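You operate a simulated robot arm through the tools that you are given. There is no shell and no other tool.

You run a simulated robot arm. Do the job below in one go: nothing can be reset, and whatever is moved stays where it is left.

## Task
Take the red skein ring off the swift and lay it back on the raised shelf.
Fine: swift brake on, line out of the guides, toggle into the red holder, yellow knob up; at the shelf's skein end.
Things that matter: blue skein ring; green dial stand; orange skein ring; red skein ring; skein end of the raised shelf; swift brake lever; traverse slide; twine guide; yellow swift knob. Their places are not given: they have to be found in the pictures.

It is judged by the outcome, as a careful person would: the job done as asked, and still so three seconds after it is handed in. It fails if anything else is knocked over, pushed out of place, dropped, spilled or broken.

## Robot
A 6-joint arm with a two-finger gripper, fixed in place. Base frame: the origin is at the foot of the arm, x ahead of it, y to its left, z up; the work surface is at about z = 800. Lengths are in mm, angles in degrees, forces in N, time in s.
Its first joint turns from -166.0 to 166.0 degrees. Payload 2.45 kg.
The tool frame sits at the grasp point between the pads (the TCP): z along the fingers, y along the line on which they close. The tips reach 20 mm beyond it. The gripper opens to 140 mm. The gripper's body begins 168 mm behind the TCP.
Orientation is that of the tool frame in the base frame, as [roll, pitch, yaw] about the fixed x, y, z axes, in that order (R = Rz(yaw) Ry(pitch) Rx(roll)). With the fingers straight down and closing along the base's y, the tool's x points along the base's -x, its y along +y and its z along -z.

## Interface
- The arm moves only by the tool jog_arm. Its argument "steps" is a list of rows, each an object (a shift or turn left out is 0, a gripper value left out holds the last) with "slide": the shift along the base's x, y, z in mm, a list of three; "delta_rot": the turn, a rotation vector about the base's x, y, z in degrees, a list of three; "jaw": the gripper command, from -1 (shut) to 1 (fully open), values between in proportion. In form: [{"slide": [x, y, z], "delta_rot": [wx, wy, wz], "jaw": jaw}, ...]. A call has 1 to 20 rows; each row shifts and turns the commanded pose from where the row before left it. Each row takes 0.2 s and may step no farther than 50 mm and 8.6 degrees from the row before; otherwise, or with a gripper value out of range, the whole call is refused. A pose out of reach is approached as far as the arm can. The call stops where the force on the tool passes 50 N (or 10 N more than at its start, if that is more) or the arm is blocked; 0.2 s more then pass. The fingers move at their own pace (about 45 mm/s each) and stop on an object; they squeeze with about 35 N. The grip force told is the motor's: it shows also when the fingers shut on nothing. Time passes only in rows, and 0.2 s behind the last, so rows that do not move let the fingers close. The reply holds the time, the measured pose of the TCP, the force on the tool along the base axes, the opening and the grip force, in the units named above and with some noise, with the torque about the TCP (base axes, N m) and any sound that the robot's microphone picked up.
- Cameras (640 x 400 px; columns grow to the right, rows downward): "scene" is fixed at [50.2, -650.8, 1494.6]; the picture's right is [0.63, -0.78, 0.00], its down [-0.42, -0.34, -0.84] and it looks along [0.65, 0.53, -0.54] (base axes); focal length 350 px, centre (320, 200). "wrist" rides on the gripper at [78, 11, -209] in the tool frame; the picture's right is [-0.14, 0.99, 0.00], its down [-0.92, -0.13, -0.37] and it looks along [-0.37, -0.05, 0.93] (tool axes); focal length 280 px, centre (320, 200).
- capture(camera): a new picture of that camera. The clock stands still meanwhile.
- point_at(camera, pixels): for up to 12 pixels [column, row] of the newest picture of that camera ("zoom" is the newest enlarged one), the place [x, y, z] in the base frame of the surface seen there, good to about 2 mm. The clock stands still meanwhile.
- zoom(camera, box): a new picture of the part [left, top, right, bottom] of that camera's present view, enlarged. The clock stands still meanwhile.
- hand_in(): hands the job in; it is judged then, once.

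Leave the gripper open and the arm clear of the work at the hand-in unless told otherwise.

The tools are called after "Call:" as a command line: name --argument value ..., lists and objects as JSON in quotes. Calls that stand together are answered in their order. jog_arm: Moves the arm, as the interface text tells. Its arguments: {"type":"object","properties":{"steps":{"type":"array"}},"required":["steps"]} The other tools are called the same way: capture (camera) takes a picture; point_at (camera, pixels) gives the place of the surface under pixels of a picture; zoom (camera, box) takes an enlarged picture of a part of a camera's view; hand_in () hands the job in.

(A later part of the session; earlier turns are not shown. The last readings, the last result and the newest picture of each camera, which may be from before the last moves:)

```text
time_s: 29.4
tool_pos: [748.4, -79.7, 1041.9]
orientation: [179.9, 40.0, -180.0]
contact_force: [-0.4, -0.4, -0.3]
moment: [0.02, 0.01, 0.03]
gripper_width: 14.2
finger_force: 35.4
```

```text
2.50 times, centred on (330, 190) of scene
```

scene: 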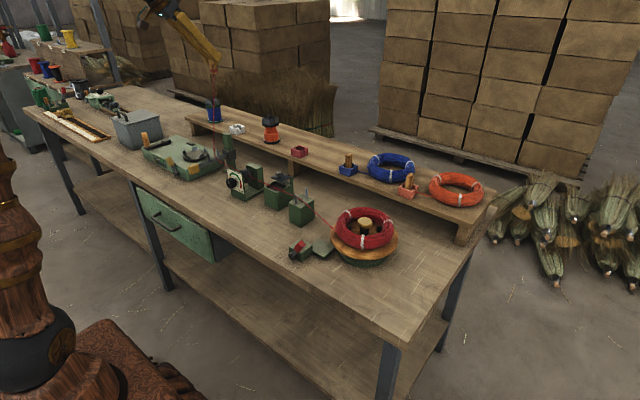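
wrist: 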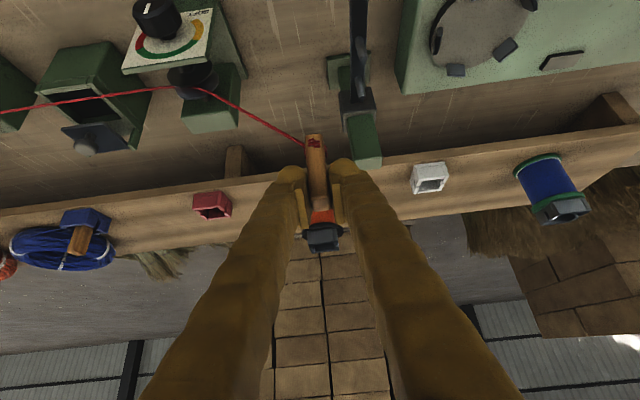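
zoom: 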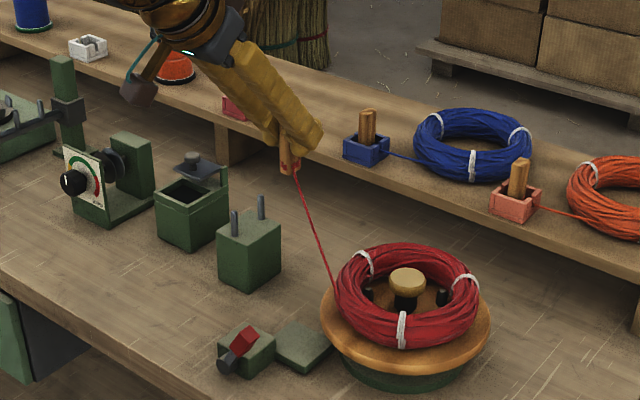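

The line now goes straight from the ring to the toggle, free of the slide, discs and guide. I'll move +x first to stay clear of the guide pins, then +y toward the red holder, staying high. Then I'll look at that holder.

Call:
jog_arm --steps '[{"slide": [30, 0, 10]}, {"slide": [35, 0, 10]}, {"slide": [35, 0, 10]}, {"slide": [20, 25, 10]}, {"slide": [0, 40, 0]}, {"slide": [0, 40, 0]}, {"slide": [0, 40, 0]}, {"slide": [0, 40, 0]}, {"slide": [0, 40, 0]}, {"slide": [0, 40, 0]}, {"slide": [0, 0, 0]}]'

Call:
capture --camera "wrist"

Call:
zoom --camera "scene" --box '[240, 110, 420, 270]'

```text
time_s: 31.8
tool_pos: [867.4, 185.3, 1082.8]
orientation: [-179.9, 40.1, -179.9]
contact_force: [0.1, 0.0, -1.2]
moment: [-0.01, 0.03, -0.01]
gripper_width: 14.0
finger_force: 35.3
```

```text
taken
```

wrist: 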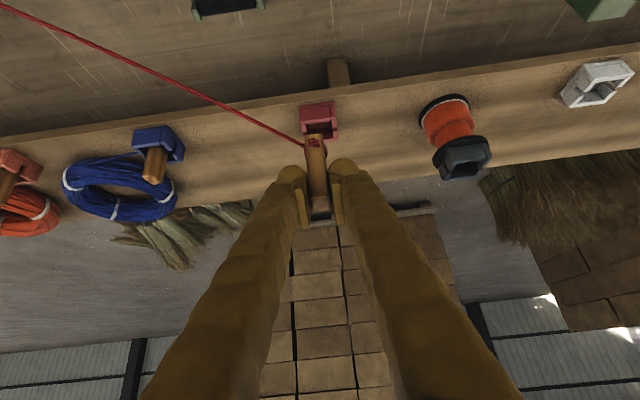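

```text
2.50 times, centred on (330, 190) of scene
```

zoom: 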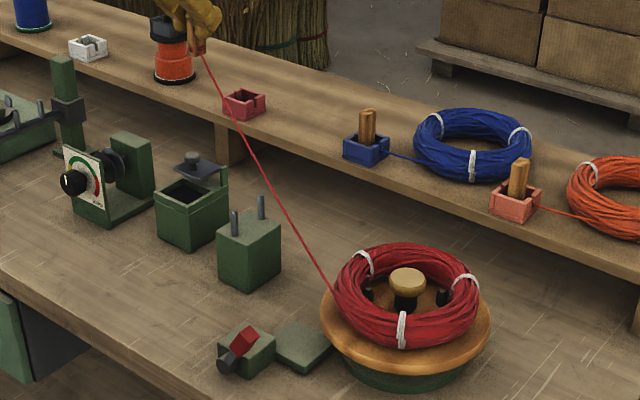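

Next I'll measure the red holder from both cameras.

Call:
zoom --camera "wrist" --box '[280, 80, 360, 150]'

Call:
point_at --camera "zoom" --pixels '[[180, 235], [460, 200], [320, 230], [200, 320], [460, 320], [230, 420], [440, 380], [300, 300]]'

Call:
zoom --camera "scene" --box '[280, 135, 320, 165]'

Call:
point_at --camera "zoom" --pixels '[[200, 180], [290, 230], [340, 210], [400, 190], [420, 150], [310, 130], [320, 180], [190, 155], [410, 130]]'

```text
5.71 times, centred on (320, 115) of wrist
```

zoom: 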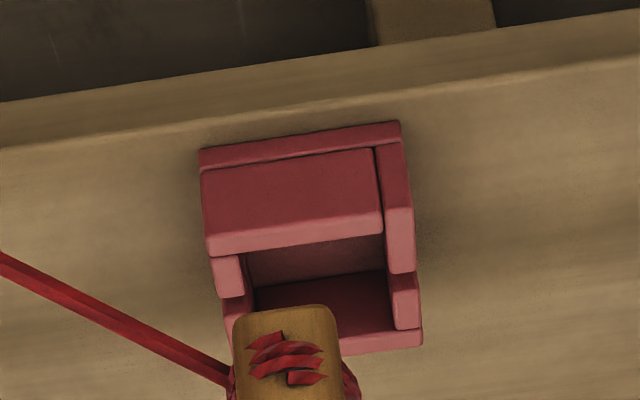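

```text
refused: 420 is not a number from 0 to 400
```

```text
13.33 times, centred on (300, 150) of scene
```

zoom: 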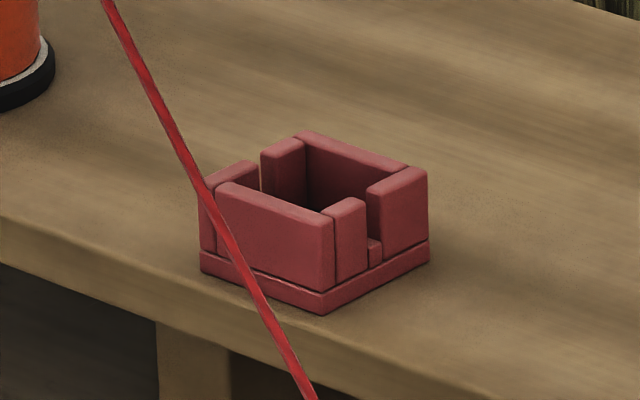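

```text
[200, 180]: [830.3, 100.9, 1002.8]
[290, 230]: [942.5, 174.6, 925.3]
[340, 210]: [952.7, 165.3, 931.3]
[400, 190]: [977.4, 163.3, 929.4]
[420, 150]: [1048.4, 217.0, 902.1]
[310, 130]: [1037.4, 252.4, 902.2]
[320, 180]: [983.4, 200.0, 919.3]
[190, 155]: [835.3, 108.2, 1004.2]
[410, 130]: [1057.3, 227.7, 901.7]
```

Call:
zoom --camera "wrist" --box '[280, 80, 360, 150]'

Call:
point_at --camera "zoom" --pixels '[[215, 265], [235, 265], [240, 290], [385, 240], [410, 240], [395, 310], [415, 310], [300, 230], [215, 245], [380, 215], [390, 345], [330, 290]]'

Call:
zoom --camera "scene" --box '[280, 135, 320, 165]'

Call:
point_at --camera "zoom" --pixels '[[380, 220], [405, 210], [350, 255], [345, 205], [400, 175], [300, 230], [330, 150], [285, 145], [235, 172], [350, 155], [390, 270], [360, 230]]'

```text
5.71 times, centred on (320, 115) of wrist
```

zoom: 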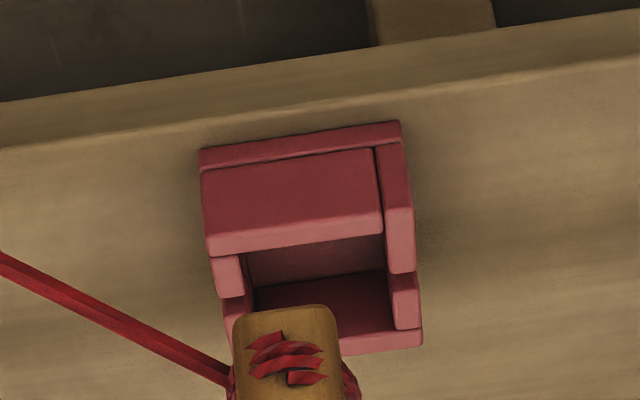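

```text
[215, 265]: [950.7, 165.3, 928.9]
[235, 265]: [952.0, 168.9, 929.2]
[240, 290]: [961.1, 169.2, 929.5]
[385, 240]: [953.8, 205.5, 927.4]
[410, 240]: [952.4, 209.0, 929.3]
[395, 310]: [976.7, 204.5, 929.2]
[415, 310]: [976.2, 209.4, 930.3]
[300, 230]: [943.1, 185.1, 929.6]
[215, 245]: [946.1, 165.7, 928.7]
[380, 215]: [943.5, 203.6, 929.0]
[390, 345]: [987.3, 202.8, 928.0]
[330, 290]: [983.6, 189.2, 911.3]
```

```text
13.33 times, centred on (300, 150) of scene
```

zoom: 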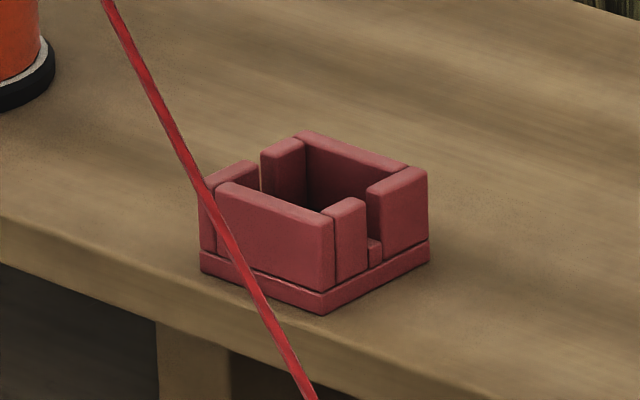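

```text
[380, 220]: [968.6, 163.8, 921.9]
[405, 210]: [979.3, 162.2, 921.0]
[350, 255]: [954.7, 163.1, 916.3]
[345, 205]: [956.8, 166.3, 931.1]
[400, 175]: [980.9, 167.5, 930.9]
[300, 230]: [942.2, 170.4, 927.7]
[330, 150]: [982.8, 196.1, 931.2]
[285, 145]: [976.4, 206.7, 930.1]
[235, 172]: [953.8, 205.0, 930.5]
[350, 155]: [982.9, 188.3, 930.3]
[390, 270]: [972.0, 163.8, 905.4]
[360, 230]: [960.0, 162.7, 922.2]
```

The red holder is centred at (964.5,186.7) with its rim at z 930, the same as the white one. I'll move the toggle above it and lower it to the height it was gripped at (TCP z≈965).

Call:
jog_arm --steps '[{"slide": [35, 0.7, 0]}, {"slide": [35, 0.7, 0]}, {"slide": [27, 0, 0]}, {"slide": [0, 0, -25]}, {"slide": [0, 0, -20]}, {"slide": [0, 0, 0]}]'

Call:
zoom --camera "wrist" --box '[240, 60, 400, 200]'

Call:
zoom --camera "scene" --box '[260, 110, 340, 170]'

```text
time_s: 33.2
tool_pos: [965.5, 186.0, 1039.6]
orientation: [-180.0, 40.0, 180.0]
contact_force: [0.5, -0.1, -0.4]
moment: [0.04, -0.01, 0.05]
gripper_width: 13.8
finger_force: 34.7
```

```text
2.86 times, centred on (320, 130) of wrist
```

zoom: 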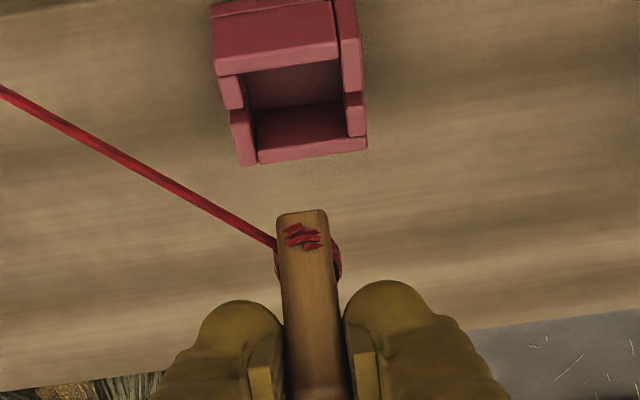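

```text
6.67 times, centred on (300, 140) of scene
```

zoom: 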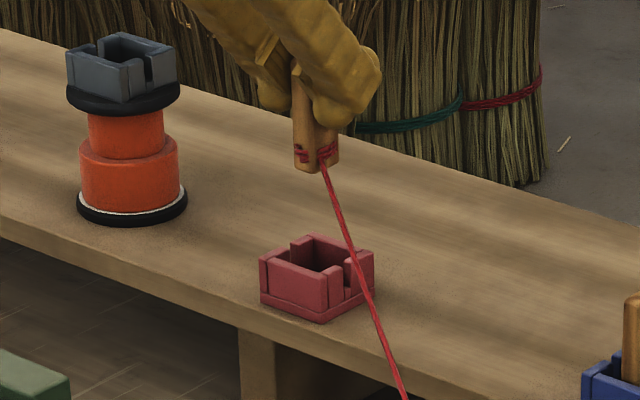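

The toggle hangs upright above the holder with the line leaving on the -y side. I'll lower it gently.

Call:
jog_arm --steps '[{"slide": [-0.5, 0.5, -25]}, {"slide": [0, 0, -20]}, {"slide": [0, 0, -12]}, {"slide": [0, 0, -8]}, {"slide": [0, 0, -6]}, {"slide": [0, 0, -3]}, {"slide": [0, 0, 0]}]'

Call:
zoom --camera "wrist" --box '[240, 60, 400, 200]'

Call:
zoom --camera "scene" --box '[260, 110, 340, 170]'

```text
time_s: 34.8
tool_pos: [964.3, 187.2, 962.7]
orientation: [-180.0, 40.0, -179.9]
contact_force: [-0.1, 0.1, 1.4]
moment: [-0.03, -0.01, 0.0]
gripper_width: 14.1
finger_force: 35.0
```

```text
2.86 times, centred on (320, 130) of wrist
```

zoom: 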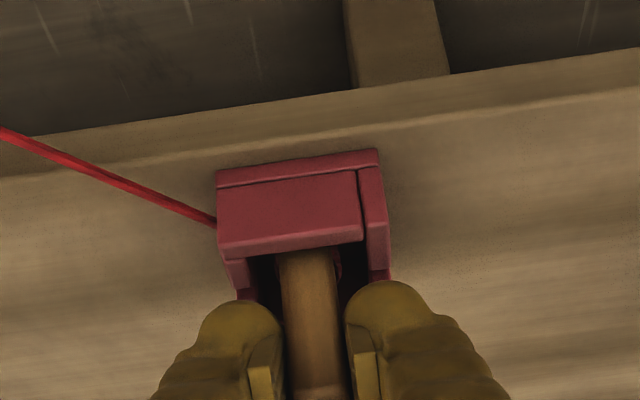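

```text
6.67 times, centred on (300, 140) of scene
```

zoom: 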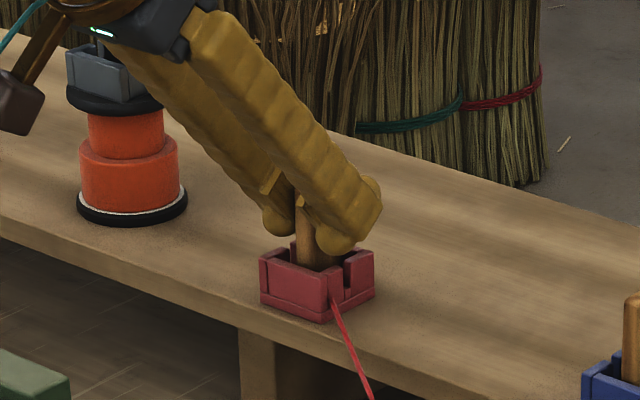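

The toggle sits in the red holder at the seated height. I'll open the jaw and lift away.

Call:
jog_arm --steps '[{"slide": [0, 0, 0], "jaw": -0.3}, {"slide": [0, 0, 0]}, {"slide": [0, 0, 0]}, {"slide": [0, 0, 15]}, {"slide": [-10, 0, 30]}, {"slide": [-20, 0, 40]}, {"slide": [-20, 0, 40]}]'

Call:
zoom --camera "scene" --box '[260, 110, 420, 230]'

Call:
capture --camera "wrist"

```text
time_s: 36.4
tool_pos: [916.7, 186.7, 1089.6]
orientation: [180.0, 40.0, 179.9]
contact_force: [-0.2, -0.3, -0.9]
moment: [0.02, -0.03, 0.01]
gripper_width: 49.1
finger_force: 0.0
```

```text
3.33 times, centred on (340, 170) of scene
```

zoom: 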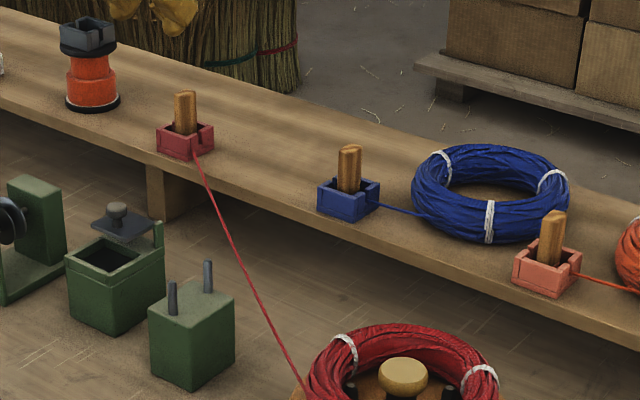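

```text
taken
```

wrist: 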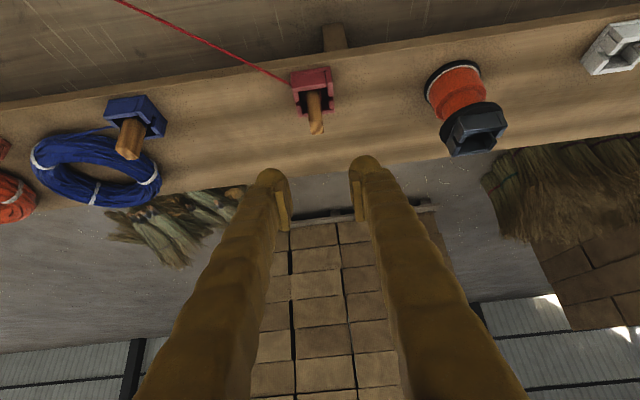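

The toggle stands in the red holder at scene (297,147), with the line on its -y side. Next is the swift knob. I'll straighten the tool and go above the swift to measure the knob, pegs and ring.

Call:
jog_arm --steps '[{"slide": [-20, -40, 15], "delta_rot": [0, 8, 0]}, {"slide": [-20, -40, 15], "delta_rot": [0, 8, 0]}, {"slide": [-20, -40, 15], "delta_rot": [0, 8, 0]}, {"slide": [-20, -40, 10], "delta_rot": [0, 8, 0]}, {"slide": [-20, -40, 0], "delta_rot": [0, 8, 0]}, {"slide": [-20, -40, 0], "jaw": 1}, {"slide": [-20, -40, 0]}, {"slide": [-20, -40, 0]}, {"slide": [-6, -40, 0]}, {"slide": [0, -40, 0]}, {"slide": [0, -37, 0]}, {"slide": [0, 0, 0]}]'

Call:
capture --camera "wrist"

Call:
zoom --camera "wrist" --box '[230, 50, 390, 190]'

```text
time_s: 39.0
tool_pos: [750.6, -250.5, 1143.0]
orientation: [-180.0, -0.1, -180.0]
contact_force: [-0.3, 0.0, 0.3]
moment: [0.02, 0.02, 0.02]
gripper_width: 140.2
finger_force: 0.0
```

```text
taken
```

wrist: 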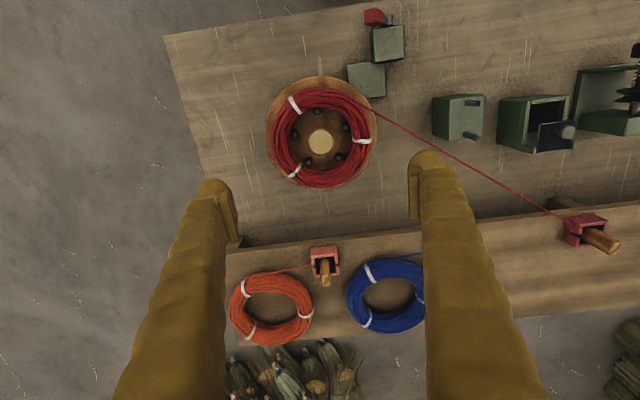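

```text
2.86 times, centred on (310, 120) of wrist
```

zoom: 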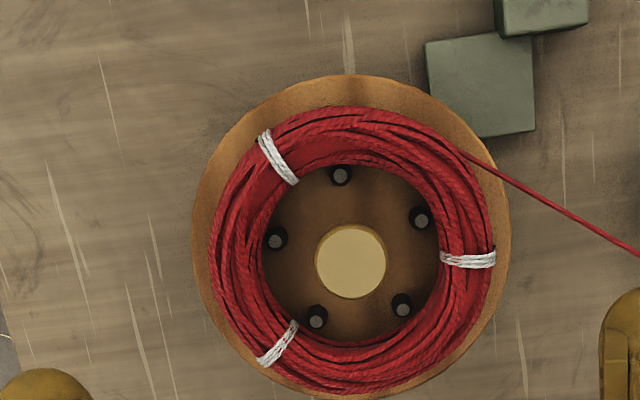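

Call:
point_at --camera "zoom" --pixels '[[350, 261], [320, 261], [380, 261], [350, 232], [350, 292], [341, 176], [421, 218], [400, 310], [316, 319], [276, 238], [300, 320], [380, 240]]'

Call:
point_at --camera "zoom" --pixels '[[230, 255], [470, 250], [350, 130], [350, 370], [250, 255], [450, 240], [350, 155], [350, 350], [205, 250], [500, 230], [345, 90], [350, 395]]'

Call:
zoom --camera "scene" --box '[325, 195, 405, 270]'

Call:
point_at --camera "zoom" --pixels '[[335, 135], [335, 165], [335, 185], [330, 205], [295, 145], [375, 145], [235, 180], [430, 190], [320, 245], [220, 270], [440, 270], [320, 320]]'

```text
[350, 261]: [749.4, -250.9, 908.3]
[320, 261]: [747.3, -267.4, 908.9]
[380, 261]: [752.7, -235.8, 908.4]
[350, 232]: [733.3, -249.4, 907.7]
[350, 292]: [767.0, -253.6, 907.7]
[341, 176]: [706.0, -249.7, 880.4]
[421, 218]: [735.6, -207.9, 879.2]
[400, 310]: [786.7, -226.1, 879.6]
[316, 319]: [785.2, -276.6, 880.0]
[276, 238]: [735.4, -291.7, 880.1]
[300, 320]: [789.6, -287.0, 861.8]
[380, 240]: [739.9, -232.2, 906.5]
```

```text
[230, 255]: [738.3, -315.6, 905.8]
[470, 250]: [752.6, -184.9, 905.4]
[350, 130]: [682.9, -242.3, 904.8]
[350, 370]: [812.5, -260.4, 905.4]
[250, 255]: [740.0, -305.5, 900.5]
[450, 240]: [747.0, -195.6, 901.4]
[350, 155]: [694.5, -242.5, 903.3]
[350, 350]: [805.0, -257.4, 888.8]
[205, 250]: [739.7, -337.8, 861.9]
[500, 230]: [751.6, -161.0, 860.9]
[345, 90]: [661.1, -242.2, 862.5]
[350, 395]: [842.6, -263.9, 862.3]
```

```text
5.33 times, centred on (365, 232) of scene
```

zoom: 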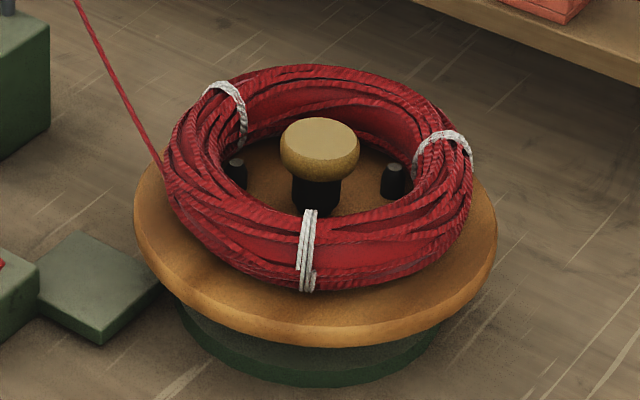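

```text
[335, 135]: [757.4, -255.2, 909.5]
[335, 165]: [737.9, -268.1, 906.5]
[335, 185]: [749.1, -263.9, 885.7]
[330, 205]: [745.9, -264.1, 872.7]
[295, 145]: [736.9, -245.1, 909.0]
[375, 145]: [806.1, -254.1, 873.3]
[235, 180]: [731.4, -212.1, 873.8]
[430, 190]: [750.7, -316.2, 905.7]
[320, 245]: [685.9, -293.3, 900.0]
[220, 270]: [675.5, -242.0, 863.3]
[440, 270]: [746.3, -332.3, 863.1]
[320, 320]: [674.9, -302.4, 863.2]
```

The knob centre is at (750.5,-251.3), with its top at z 908.5 and radius about 18. Five pegs at radius 43 (tops at z 880) hold the ring from inside. I'll grip the knob with the tips kept above the pegs (TCP z≈903).

Call:
jog_arm --steps '[{"slide": [0, -0.8, 0], "jaw": -0.32}, {"slide": [0, 0, -40]}, {"slide": [0, 0, -40]}, {"slide": [0, 0, -40]}, {"slide": [0, 0, -40]}, {"slide": [0, 0, -30]}, {"slide": [0, 0, 0]}, {"slide": [0, 0, 0]}]'

Call:
zoom --camera "scene" --box '[325, 175, 405, 250]'

Call:
zoom --camera "wrist" --box '[220, 60, 420, 220]'

```text
time_s: 40.8
tool_pos: [748.7, -250.6, 952.2]
orientation: [180.0, 0.0, 179.9]
contact_force: [0.7, -0.5, -0.2]
moment: [0.02, -0.01, 0.01]
gripper_width: 47.6
finger_force: 0.1
```

```text
5.33 times, centred on (365, 212) of scene
```

zoom: 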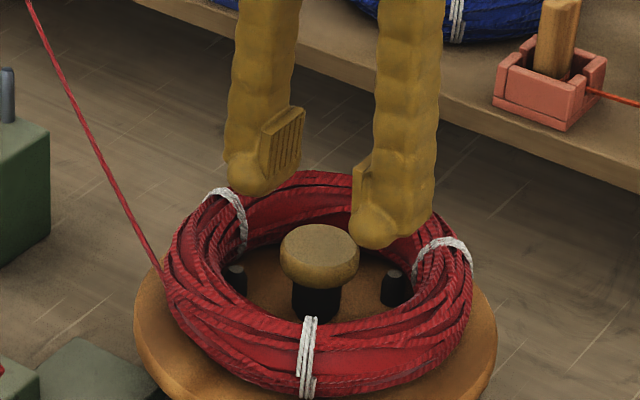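

```text
2.50 times, centred on (320, 140) of wrist
```

zoom: 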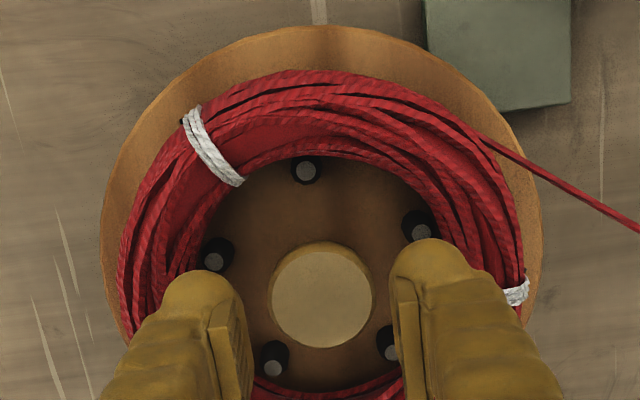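

The knob is centred between the fingers. I'll go down the last 49 mm and close.

Call:
jog_arm --steps '[{"slide": [1.5, -0.5, -20]}, {"slide": [0, 0, -15]}, {"slide": [0, 0, -8]}, {"slide": [0, 0, -6]}, {"slide": [0, 0, 0], "jaw": -1}, {"slide": [0, 0, 0]}, {"slide": [0, 0, 0]}]'

Call:
zoom --camera "scene" --box '[325, 185, 405, 260]'

```text
time_s: 42.4
tool_pos: [750.4, -251.4, 905.0]
orientation: [179.9, 0.0, 180.0]
contact_force: [2.5, 23.5, 1.0]
moment: [0.23, -0.04, -0.04]
gripper_width: 40.0
finger_force: 44.8
```

```text
5.33 times, centred on (365, 222) of scene
```

zoom: 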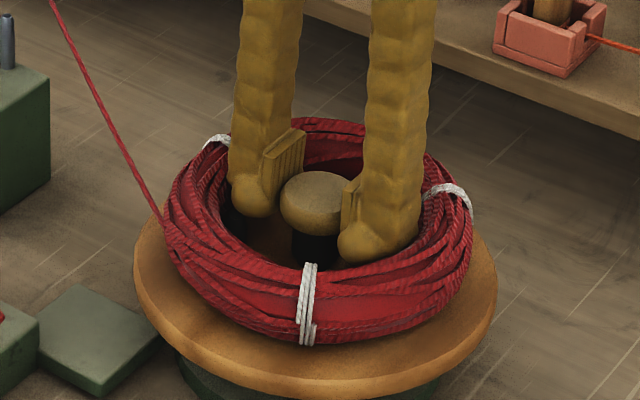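

The jaw stopped at 40 mm with a side force of +23 N in y, so the grip is slightly off-centre. I'll shift 1 mm in y and read again.

Call:
jog_arm --steps '[{"slide": [0, 1, 0]}, {"slide": [0, 0, 0]}]'

```text
time_s: 43.0
tool_pos: [749.3, -249.9, 904.2]
orientation: [-179.9, 0.0, -180.0]
contact_force: [-2.1, 15.0, -0.3]
moment: [0.16, 0.01, 0.0]
gripper_width: 40.1
finger_force: 44.8
```

Call:
jog_arm --steps '[{"slide": [0, 1.5, 0]}, {"slide": [0, 0, 0]}]'

Call:
zoom --camera "wrist" --box '[220, 60, 420, 220]'

```text
time_s: 43.6
tool_pos: [750.7, -249.6, 905.0]
orientation: [180.0, 0.0, 180.0]
contact_force: [-10.4, -16.4, -1.5]
moment: [-0.17, 0.15, 0.01]
gripper_width: 40.0
finger_force: 45.2
```

```text
2.50 times, centred on (320, 140) of wrist
```

zoom: 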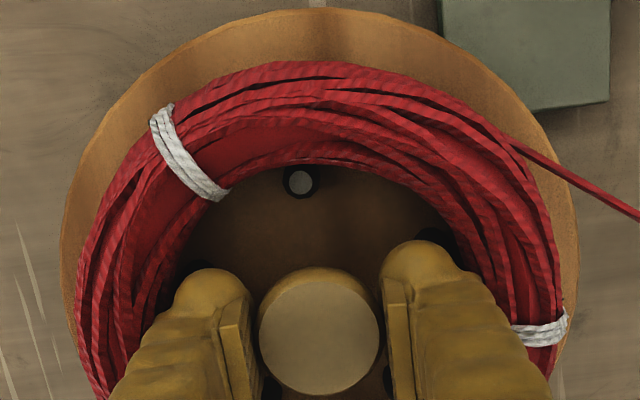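

It's gripped on both sides at 40 mm. I'll ease back 0.7 mm to centre it, then pull up in small steps.

Call:
jog_arm --steps '[{"slide": [0, -0.7, 0]}, {"slide": [0, 0, 2]}, {"slide": [0, 0, 3]}, {"slide": [0, 0, 3]}, {"slide": [0, 0, 3]}]'

Call:
zoom --camera "scene" --box '[325, 185, 405, 260]'

```text
time_s: 44.8
tool_pos: [751.1, -250.4, 915.1]
orientation: [-180.0, -0.2, -180.0]
contact_force: [-30.8, -19.0, -0.4]
moment: [-0.19, 0.49, -0.04]
gripper_width: 40.2
finger_force: 45.5
```

```text
5.33 times, centred on (365, 222) of scene
```

zoom: 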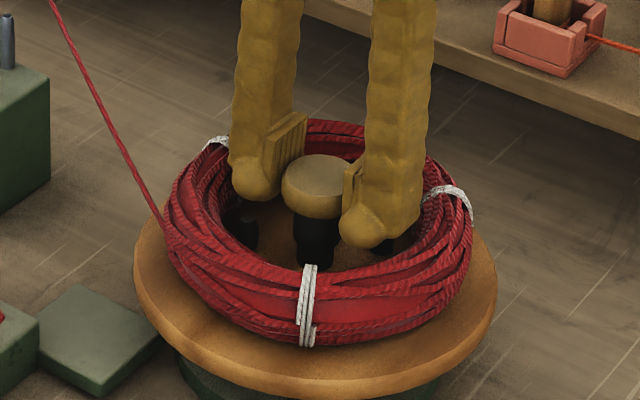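

The knob is rising and the pegs are drawing inward. I'll relax the side load a little (-x, -y) and keep pulling up gently until it stops.

Call:
jog_arm --steps '[{"slide": [-1.2, -0.5, 0]}, {"slide": [0, 0, 2]}, {"slide": [0, 0, 2]}, {"slide": [0, 0, 2]}]'

Call:
zoom --camera "scene" --box '[325, 185, 405, 260]'

Call:
zoom --camera "wrist" --box '[220, 60, 420, 220]'

```text
time_s: 45.8
tool_pos: [751.4, -249.4, 921.6]
orientation: [180.0, 0.0, -180.0]
contact_force: [-4.2, -9.9, 1.0]
moment: [-0.08, -0.1, 0.02]
gripper_width: 39.9
finger_force: 45.1
```

```text
5.33 times, centred on (365, 222) of scene
```

zoom: 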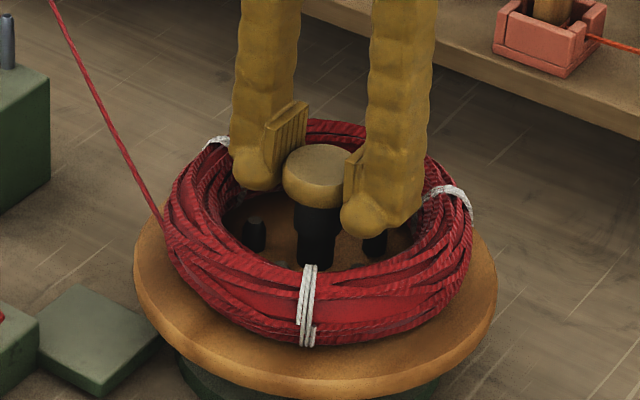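

```text
2.50 times, centred on (320, 140) of wrist
```

zoom: 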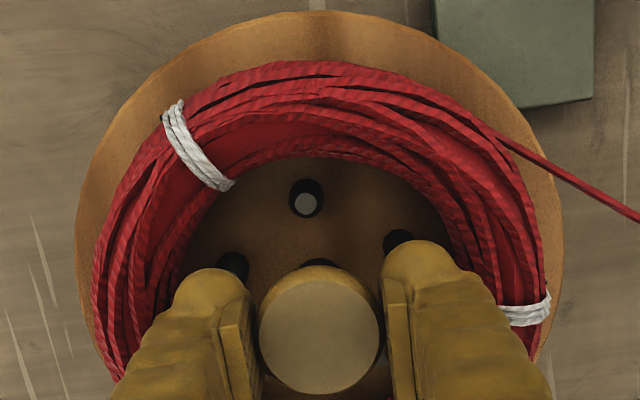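

The pegs have moved in. I'll keep going up until I feel a stop.

Call:
jog_arm --steps '[{"slide": [0, 0, 2]}, {"slide": [0, 0, 2]}, {"slide": [0, 0, 2]}, {"slide": [0, 0, 0]}]'

Call:
zoom --camera "scene" --box '[325, 185, 405, 260]'

```text
time_s: 46.8
tool_pos: [750.4, -249.4, 926.4]
orientation: [179.9, 0.1, 179.9]
contact_force: [29.3, -14.5, -31.0]
moment: [0.0, -0.35, 0.11]
gripper_width: 40.3
finger_force: 44.7
```

```text
5.33 times, centred on (365, 222) of scene
```

zoom: 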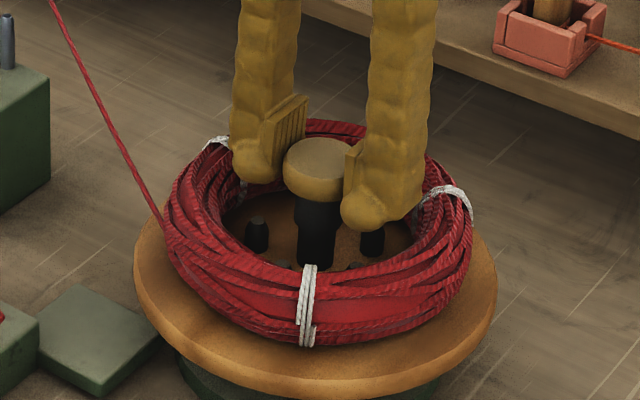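

A 31 N downward pull means the knob is at its top stop, after about 21 mm of travel. I'll ease 1 mm and open the jaw, then check that the knob stays up.

Call:
jog_arm --steps '[{"slide": [0.7, 0, -1]}, {"slide": [0, 0, 0], "jaw": -0.32}, {"slide": [0, 0, 0]}, {"slide": [0, 0, 0]}, {"slide": [0, 0, 10]}, {"slide": [0, 0, 30]}, {"slide": [0, 0, 40]}]'

Call:
zoom --camera "scene" --box '[325, 185, 405, 260]'

Call:
capture --camera "wrist"

```text
time_s: 48.4
tool_pos: [750.2, -250.3, 1007.7]
orientation: [-180.0, 0.0, -180.0]
contact_force: [-0.4, -0.2, 0.4]
moment: [0.02, 0.06, -0.03]
gripper_width: 47.4
finger_force: 0.0
```

```text
5.33 times, centred on (365, 222) of scene
```

zoom: 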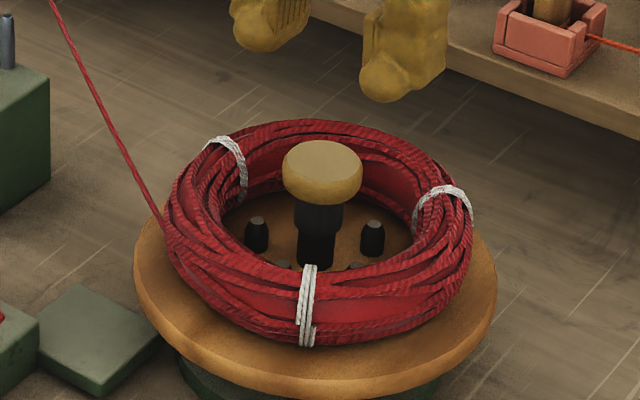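

```text
taken
```

wrist: 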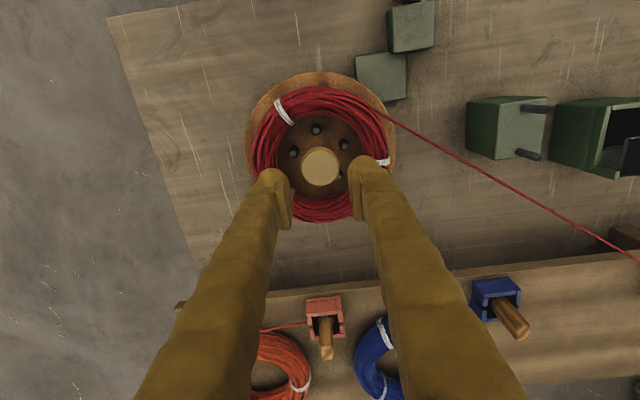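

The knob stays up (top at about z 930) and the pegs are drawn in, so the ring is free. Before gripping it, I'll measure the ring, the retracted pegs, and the shelf slots, including the blue and orange rings and the shelf edges.

Call:
zoom --camera "wrist" --box '[235, 65, 415, 225]'

Call:
point_at --camera "zoom" --pixels '[[305, 255], [287, 228], [207, 304], [384, 288], [120, 250], [70, 220], [290, 90], [290, 150], [460, 200], [520, 200], [300, 120], [150, 300]]'

Call:
zoom --camera "scene" --box '[330, 130, 510, 243]'

Call:
point_at --camera "zoom" --pixels '[[67, 84], [215, 130], [150, 110], [285, 130], [215, 150], [225, 95], [20, 80], [330, 110], [150, 190], [590, 215], [500, 330], [300, 265]]'

```text
2.50 times, centred on (325, 145) of wrist
```

zoom: 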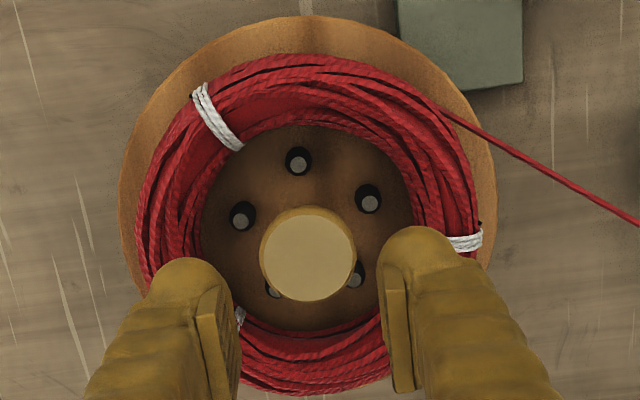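

```text
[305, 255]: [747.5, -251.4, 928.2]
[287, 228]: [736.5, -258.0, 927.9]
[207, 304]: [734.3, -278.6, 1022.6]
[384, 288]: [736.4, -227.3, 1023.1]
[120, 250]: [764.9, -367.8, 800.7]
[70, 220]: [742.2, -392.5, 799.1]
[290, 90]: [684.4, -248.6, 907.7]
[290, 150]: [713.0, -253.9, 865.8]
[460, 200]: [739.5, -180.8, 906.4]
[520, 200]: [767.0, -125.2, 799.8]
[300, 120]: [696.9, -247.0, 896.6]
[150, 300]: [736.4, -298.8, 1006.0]
```

```text
3.54 times, centred on (420, 186) of scene
```

zoom: 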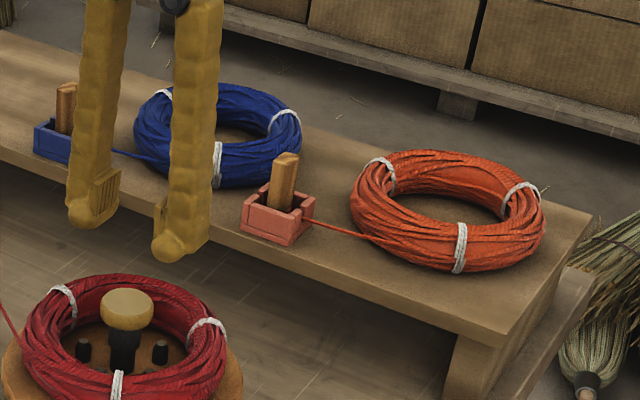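

```text
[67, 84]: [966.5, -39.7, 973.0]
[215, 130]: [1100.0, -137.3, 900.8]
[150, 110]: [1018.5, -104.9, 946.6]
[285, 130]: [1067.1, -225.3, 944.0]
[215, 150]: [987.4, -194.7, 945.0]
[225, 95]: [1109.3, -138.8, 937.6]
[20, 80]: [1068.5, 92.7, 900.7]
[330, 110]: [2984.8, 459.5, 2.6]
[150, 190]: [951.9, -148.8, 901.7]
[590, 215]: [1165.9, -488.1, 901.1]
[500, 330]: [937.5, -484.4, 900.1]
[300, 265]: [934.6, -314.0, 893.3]
```

The blue ring is centred near (1054,-161), the shelf runs x 935–1168, and its skein end is at y≈-486. By the same pattern, the red ring's place is about (1052,60), with its outer edge well clear of the blue ring. I'll first test empty-handed whether a 24° tilted tool reaches the release pose at (1052,0).

Call:
jog_arm --steps '[{"slide": [0, 0, 45]}, {"slide": [0, 0, 45]}, {"slide": [30, 25, 0], "delta_rot": [0, -8, 0]}, {"slide": [30, 25, 0], "delta_rot": [0, -8, 0]}, {"slide": [30, 25, 0], "delta_rot": [0, -8, 0]}, {"slide": [30, 25, 0]}, {"slide": [30, 25, 0]}, {"slide": [30, 25, 0]}, {"slide": [30, 25, 0]}, {"slide": [30, 25, 0]}, {"slide": [30, 25, 0]}, {"slide": [32, 25, 0]}, {"slide": [0, 0, -40]}, {"slide": [0, 0, -40]}, {"slide": [0, 0, -30]}, {"slide": [0, 0, -30]}, {"slide": [0, 0, 0]}]'

Call:
capture --camera "wrist"

Call:
capture --camera "scene"

```text
time_s: 52.0
tool_pos: [1052.7, 2.5, 954.4]
orientation: [179.9, 24.0, -180.0]
contact_force: [0.4, 0.2, 0.0]
moment: [-0.01, 0.0, 0.01]
gripper_width: 47.6
finger_force: 0.0
```

```text
taken
```

wrist: 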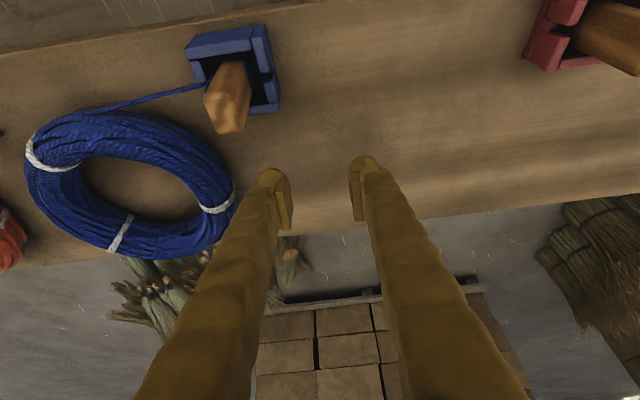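

```text
taken
```

scene: 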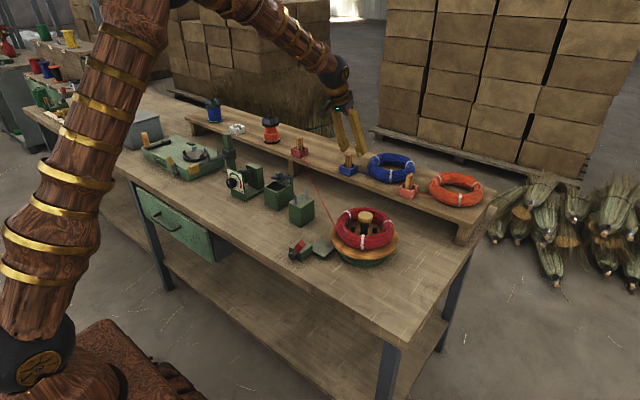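

The pose is reachable at 24° tilt, with clearance on both sides. While the swift is in clear view I'll measure the retracted pegs and the ring's sides.

Call:
zoom --camera "scene" --box '[325, 195, 405, 270]'

Call:
point_at --camera "zoom" --pixels '[[257, 170], [372, 172], [257, 190], [372, 190], [240, 195], [400, 190], [285, 212], [440, 200], [455, 200], [465, 200], [470, 215], [460, 180]]'

Call:
point_at --camera "zoom" --pixels '[[320, 70], [320, 85], [320, 100], [320, 115], [175, 180], [190, 180], [215, 180], [320, 235], [320, 225], [320, 255], [320, 275], [320, 288]]'

```text
5.33 times, centred on (365, 232) of scene
```

zoom: 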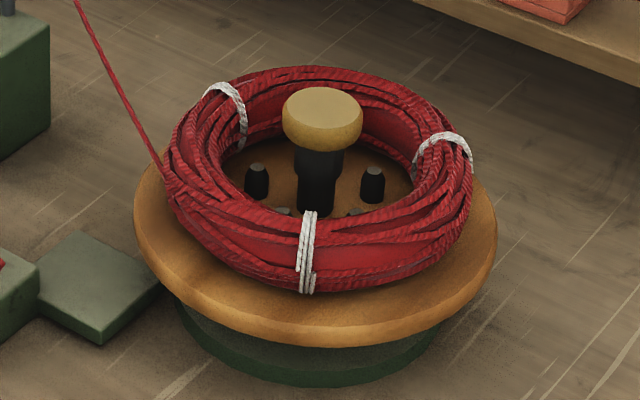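

```text
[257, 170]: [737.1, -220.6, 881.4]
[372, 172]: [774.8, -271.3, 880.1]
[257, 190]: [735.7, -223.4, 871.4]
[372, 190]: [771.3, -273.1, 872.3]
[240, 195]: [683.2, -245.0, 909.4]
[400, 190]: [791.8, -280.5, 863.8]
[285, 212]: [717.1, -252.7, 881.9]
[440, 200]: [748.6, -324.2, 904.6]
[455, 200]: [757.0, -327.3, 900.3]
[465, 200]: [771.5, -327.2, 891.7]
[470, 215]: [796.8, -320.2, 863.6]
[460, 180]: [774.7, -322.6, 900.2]
```

```text
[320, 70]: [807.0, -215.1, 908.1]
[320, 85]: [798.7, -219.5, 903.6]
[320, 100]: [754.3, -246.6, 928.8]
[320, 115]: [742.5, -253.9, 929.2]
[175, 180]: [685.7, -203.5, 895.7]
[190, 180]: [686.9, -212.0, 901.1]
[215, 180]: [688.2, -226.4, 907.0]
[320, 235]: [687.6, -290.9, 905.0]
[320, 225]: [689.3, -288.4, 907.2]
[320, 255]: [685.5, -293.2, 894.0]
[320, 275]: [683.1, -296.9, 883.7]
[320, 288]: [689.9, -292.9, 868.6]
```

Measured: ring centre at (750,-250), tube from r≈50 to 82, mid-height z≈884; pegs at r≈32. I'll grip at azimuth -72°, between two pegs, at TCP (770,-313). The tool is tilted 24° about the closing axis, so pegs, knob and disc all stay clear. First I'll go up and over with an 18° turn.

Call:
jog_arm --steps '[{"slide": [0, 0, 45]}, {"slide": [0, 0, 45]}, {"slide": [-10, 0, 40]}, {"slide": [-30, -32, 10], "delta_rot": [0, 0, 6]}, {"slide": [-30, -32, 10], "delta_rot": [0, 0, 6]}, {"slide": [-30, -32, 0], "delta_rot": [0, 0, 6]}, {"slide": [-30, -32, 0], "jaw": -0.371}, {"slide": [-30, -32, 0]}, {"slide": [-30, -32, 0]}, {"slide": [-30, -32, 0]}, {"slide": [-30, -32, 0]}, {"slide": [-32, -32, 0]}, {"slide": [0, -27, 0]}, {"slide": [0, 0, -45]}, {"slide": [0, 0, -45]}, {"slide": [0, 0, -40]}, {"slide": [0, 0, 0]}]'

Call:
capture --camera "wrist"

Call:
zoom --camera "scene" --box '[305, 145, 425, 270]'

```text
time_s: 55.6
tool_pos: [771.4, -313.5, 975.9]
orientation: [-180.0, 24.0, -162.1]
contact_force: [0.3, 0.2, 0.0]
moment: [0.02, 0.01, 0.0]
gripper_width: 44.0
finger_force: 0.2
```

```text
taken
```

wrist: 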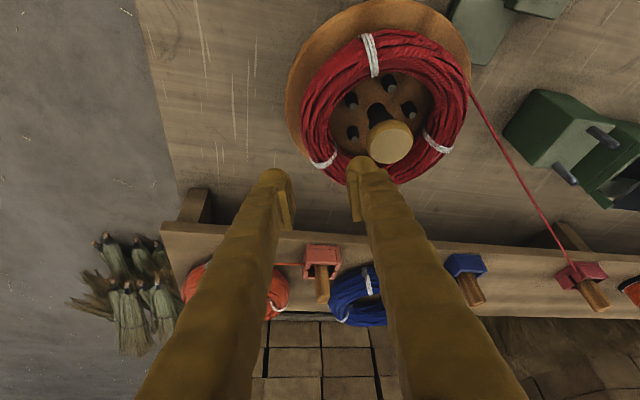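

```text
3.20 times, centred on (365, 208) of scene
```

zoom: 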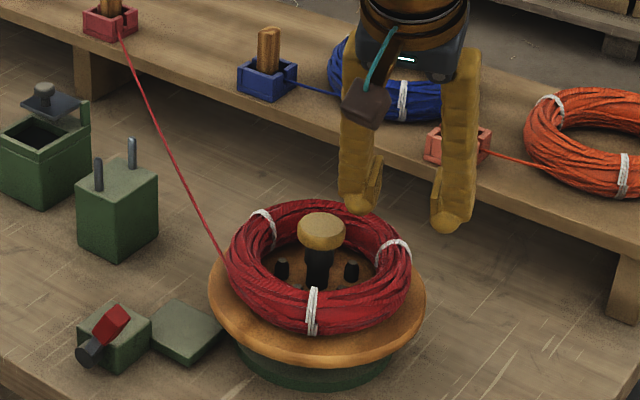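

The open fingers are lined up over the tube, with the inner finger between the ring and the knob. I'll descend to z≈915 first and check.

Call:
jog_arm --steps '[{"slide": [-1, 0.5, -30]}, {"slide": [0, 0, -20]}, {"slide": [0, 0, -10]}, {"slide": [0, 0, 0]}]'

Call:
zoom --camera "wrist" --box '[220, 20, 480, 220]'

Call:
zoom --camera "scene" --box '[325, 185, 405, 260]'

```text
time_s: 56.6
tool_pos: [770.4, -315.4, 917.7]
orientation: [-180.0, 24.1, -162.0]
contact_force: [0.7, -1.0, 0.4]
moment: [0.0, 0.0, -0.01]
gripper_width: 43.7
finger_force: 0.0
```

```text
2.00 times, centred on (350, 120) of wrist
```

zoom: 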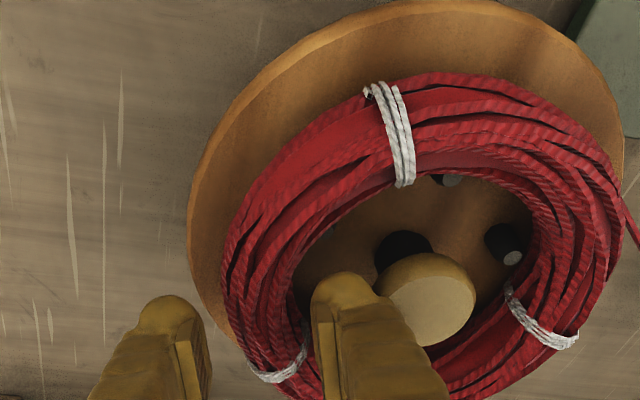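

```text
5.33 times, centred on (365, 222) of scene
```

zoom: 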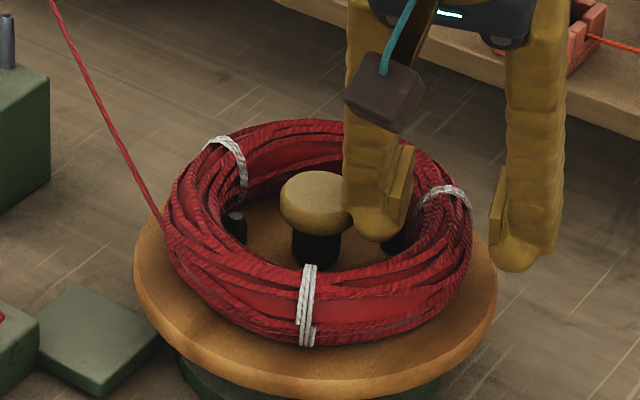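

The knob looks lower in this picture, so it may have dropped. I'll measure it before going on.

Call:
point_at --camera "zoom" --pixels '[[316, 185], [300, 190], [335, 215], [310, 225], [237, 215], [395, 240], [375, 225], [365, 150]]'

Call:
zoom --camera "wrist" --box '[220, 20, 480, 220]'

Call:
point_at --camera "zoom" --pixels '[[430, 300], [400, 300], [460, 300], [505, 250], [345, 285], [340, 330], [170, 320], [190, 370]]'

```text
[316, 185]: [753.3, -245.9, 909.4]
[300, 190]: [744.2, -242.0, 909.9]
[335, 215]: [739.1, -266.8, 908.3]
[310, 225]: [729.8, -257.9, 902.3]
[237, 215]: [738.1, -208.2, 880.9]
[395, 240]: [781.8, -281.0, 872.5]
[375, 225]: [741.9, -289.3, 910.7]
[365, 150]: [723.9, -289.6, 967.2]
```

```text
2.00 times, centred on (350, 120) of wrist
```

zoom: 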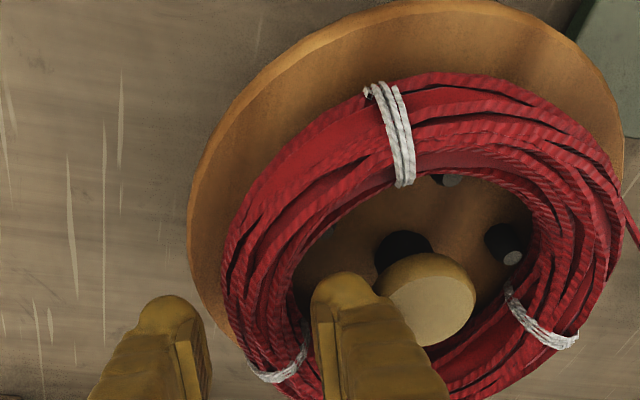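

```text
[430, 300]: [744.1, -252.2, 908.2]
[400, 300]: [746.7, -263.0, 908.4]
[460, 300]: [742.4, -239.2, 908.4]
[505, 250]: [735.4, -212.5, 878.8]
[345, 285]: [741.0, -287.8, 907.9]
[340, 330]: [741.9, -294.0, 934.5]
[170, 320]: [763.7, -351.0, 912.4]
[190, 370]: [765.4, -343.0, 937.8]
```

The knob dropped back to z 909. The inner finger, about 26 mm thick including its rounded back, must have pressed on the knob cap as it came down. I'll measure the finger's real extent so I can plan the clearance.

Call:
point_at --camera "zoom" --pixels '[[318, 310], [325, 285], [345, 272], [365, 280], [375, 295], [400, 330], [325, 360], [205, 350], [195, 320], [145, 310], [135, 340], [180, 300]]'

```text
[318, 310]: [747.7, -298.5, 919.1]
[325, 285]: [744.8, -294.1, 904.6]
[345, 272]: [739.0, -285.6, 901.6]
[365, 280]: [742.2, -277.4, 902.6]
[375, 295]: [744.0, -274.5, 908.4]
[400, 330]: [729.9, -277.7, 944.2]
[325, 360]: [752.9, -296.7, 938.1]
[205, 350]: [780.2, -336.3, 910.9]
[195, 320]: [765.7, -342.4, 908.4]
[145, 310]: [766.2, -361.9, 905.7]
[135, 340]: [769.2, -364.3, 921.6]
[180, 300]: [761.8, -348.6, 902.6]
```

The finger's back reaches r≈20.5, right at the knob's rim. So next time I'll approach with the TCP further out (r≈74), with the inner pad just at the ring's inner wall, leaving about 4 mm to the knob. First I'll go back up, straighten, and pull the knob up again.

Call:
jog_arm --steps '[{"slide": [0, 0, 40]}, {"slide": [0, 0, 45]}, {"slide": [-5, 15, 0], "delta_rot": [0, 0, -6]}, {"slide": [-5, 15, 0], "delta_rot": [0, 0, -6]}, {"slide": [-5, 15, 0], "delta_rot": [0, 0, -6]}, {"slide": [-5, 15, 0], "delta_rot": [0, 8, 0], "jaw": -0.34}, {"slide": [0, 4, 0], "delta_rot": [0, 8, 0]}, {"slide": [0, 0, 0], "delta_rot": [0, 8, 0]}, {"slide": [0, 0, 0]}]'

Call:
zoom --camera "wrist" --box '[220, 60, 420, 220]'

```text
time_s: 58.6
tool_pos: [749.3, -250.2, 1002.2]
orientation: [179.9, 0.0, -180.0]
contact_force: [-0.3, -0.8, 0.0]
moment: [-0.01, 0.01, 0.0]
gripper_width: 46.3
finger_force: 0.1
```

```text
2.50 times, centred on (320, 140) of wrist
```

zoom: 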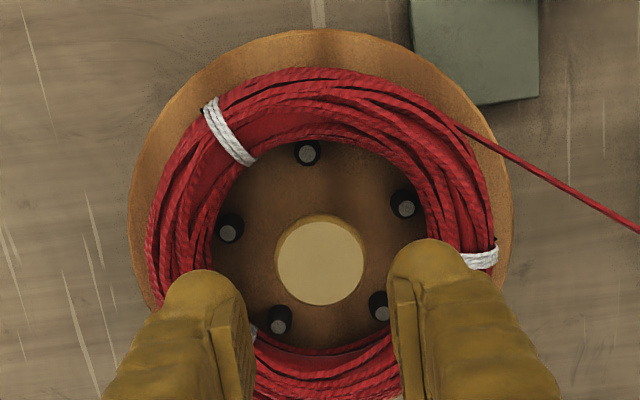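

It's centred again. I'll go down to z≈905, close on the knob and check the forces.

Call:
jog_arm --steps '[{"slide": [0.5, 0, -40]}, {"slide": [0, 0, -30]}, {"slide": [0, 0, -15]}, {"slide": [0, 0, -12]}, {"slide": [0, 0, 0], "jaw": -1}, {"slide": [0, 0, 0]}, {"slide": [0, 0, 0]}]'

```text
time_s: 60.2
tool_pos: [751.6, -249.3, 903.9]
orientation: [180.0, -0.1, -180.0]
contact_force: [0.3, -5.7, 1.4]
moment: [-0.08, -0.1, 0.0]
gripper_width: 40.2
finger_force: 45.2
```

It's gripped at 40 mm with low side force. I'll pull up in small steps to the top stop.

Call:
jog_arm --steps '[{"slide": [0, 0, 3]}, {"slide": [0, 0, 3]}, {"slide": [0, 0, 3]}, {"slide": [0, 0, 3]}, {"slide": [0, 0, 3]}, {"slide": [0, 0, 3]}, {"slide": [0, 0, 2]}, {"slide": [0, 0, 2]}]'

```text
time_s: 62.0
tool_pos: [751.3, -250.6, 925.8]
orientation: [-180.0, -0.1, -179.9]
contact_force: [28.6, 16.5, -27.2]
moment: [0.03, -0.35, -0.09]
gripper_width: 39.9
finger_force: 44.4
```

The top stop is reached again (-27 N). I'll ease off, open and rise straight up.

Call:
jog_arm --steps '[{"slide": [0, 0, -1]}, {"slide": [0, 0, 0], "jaw": -0.34}, {"slide": [0, 0, 0]}, {"slide": [0, 0, 10]}, {"slide": [0, 0, 30]}, {"slide": [0, 0, 40]}, {"slide": [0, 0, 20]}]'

Call:
zoom --camera "scene" --box '[325, 195, 405, 270]'

Call:
point_at --camera "zoom" --pixels '[[320, 105], [320, 140], [257, 170], [372, 172], [465, 200], [470, 200], [320, 80], [400, 170], [410, 165], [380, 130]]'

```text
time_s: 63.6
tool_pos: [752.5, -249.0, 1025.9]
orientation: [-180.0, 0.0, -179.9]
contact_force: [0.1, -0.6, 0.5]
moment: [-0.03, -0.02, 0.0]
gripper_width: 46.1
finger_force: 0.1
```

```text
5.33 times, centred on (365, 232) of scene
```

zoom: 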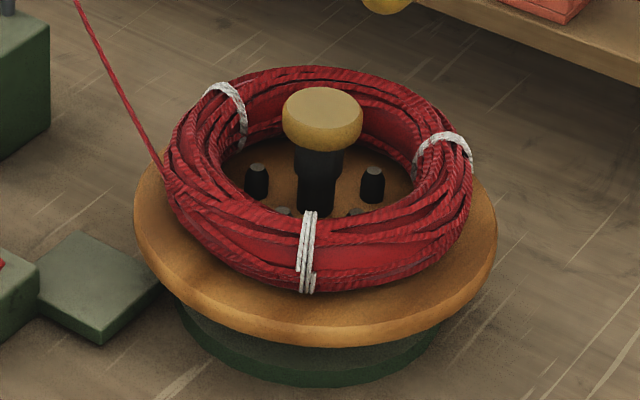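

```text
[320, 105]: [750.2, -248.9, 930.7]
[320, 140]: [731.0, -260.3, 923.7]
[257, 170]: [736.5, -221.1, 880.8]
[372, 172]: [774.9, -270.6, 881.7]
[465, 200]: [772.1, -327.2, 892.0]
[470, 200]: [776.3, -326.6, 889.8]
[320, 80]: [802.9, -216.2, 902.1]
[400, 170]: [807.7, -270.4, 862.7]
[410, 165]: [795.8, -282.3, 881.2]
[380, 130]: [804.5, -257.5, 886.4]
```

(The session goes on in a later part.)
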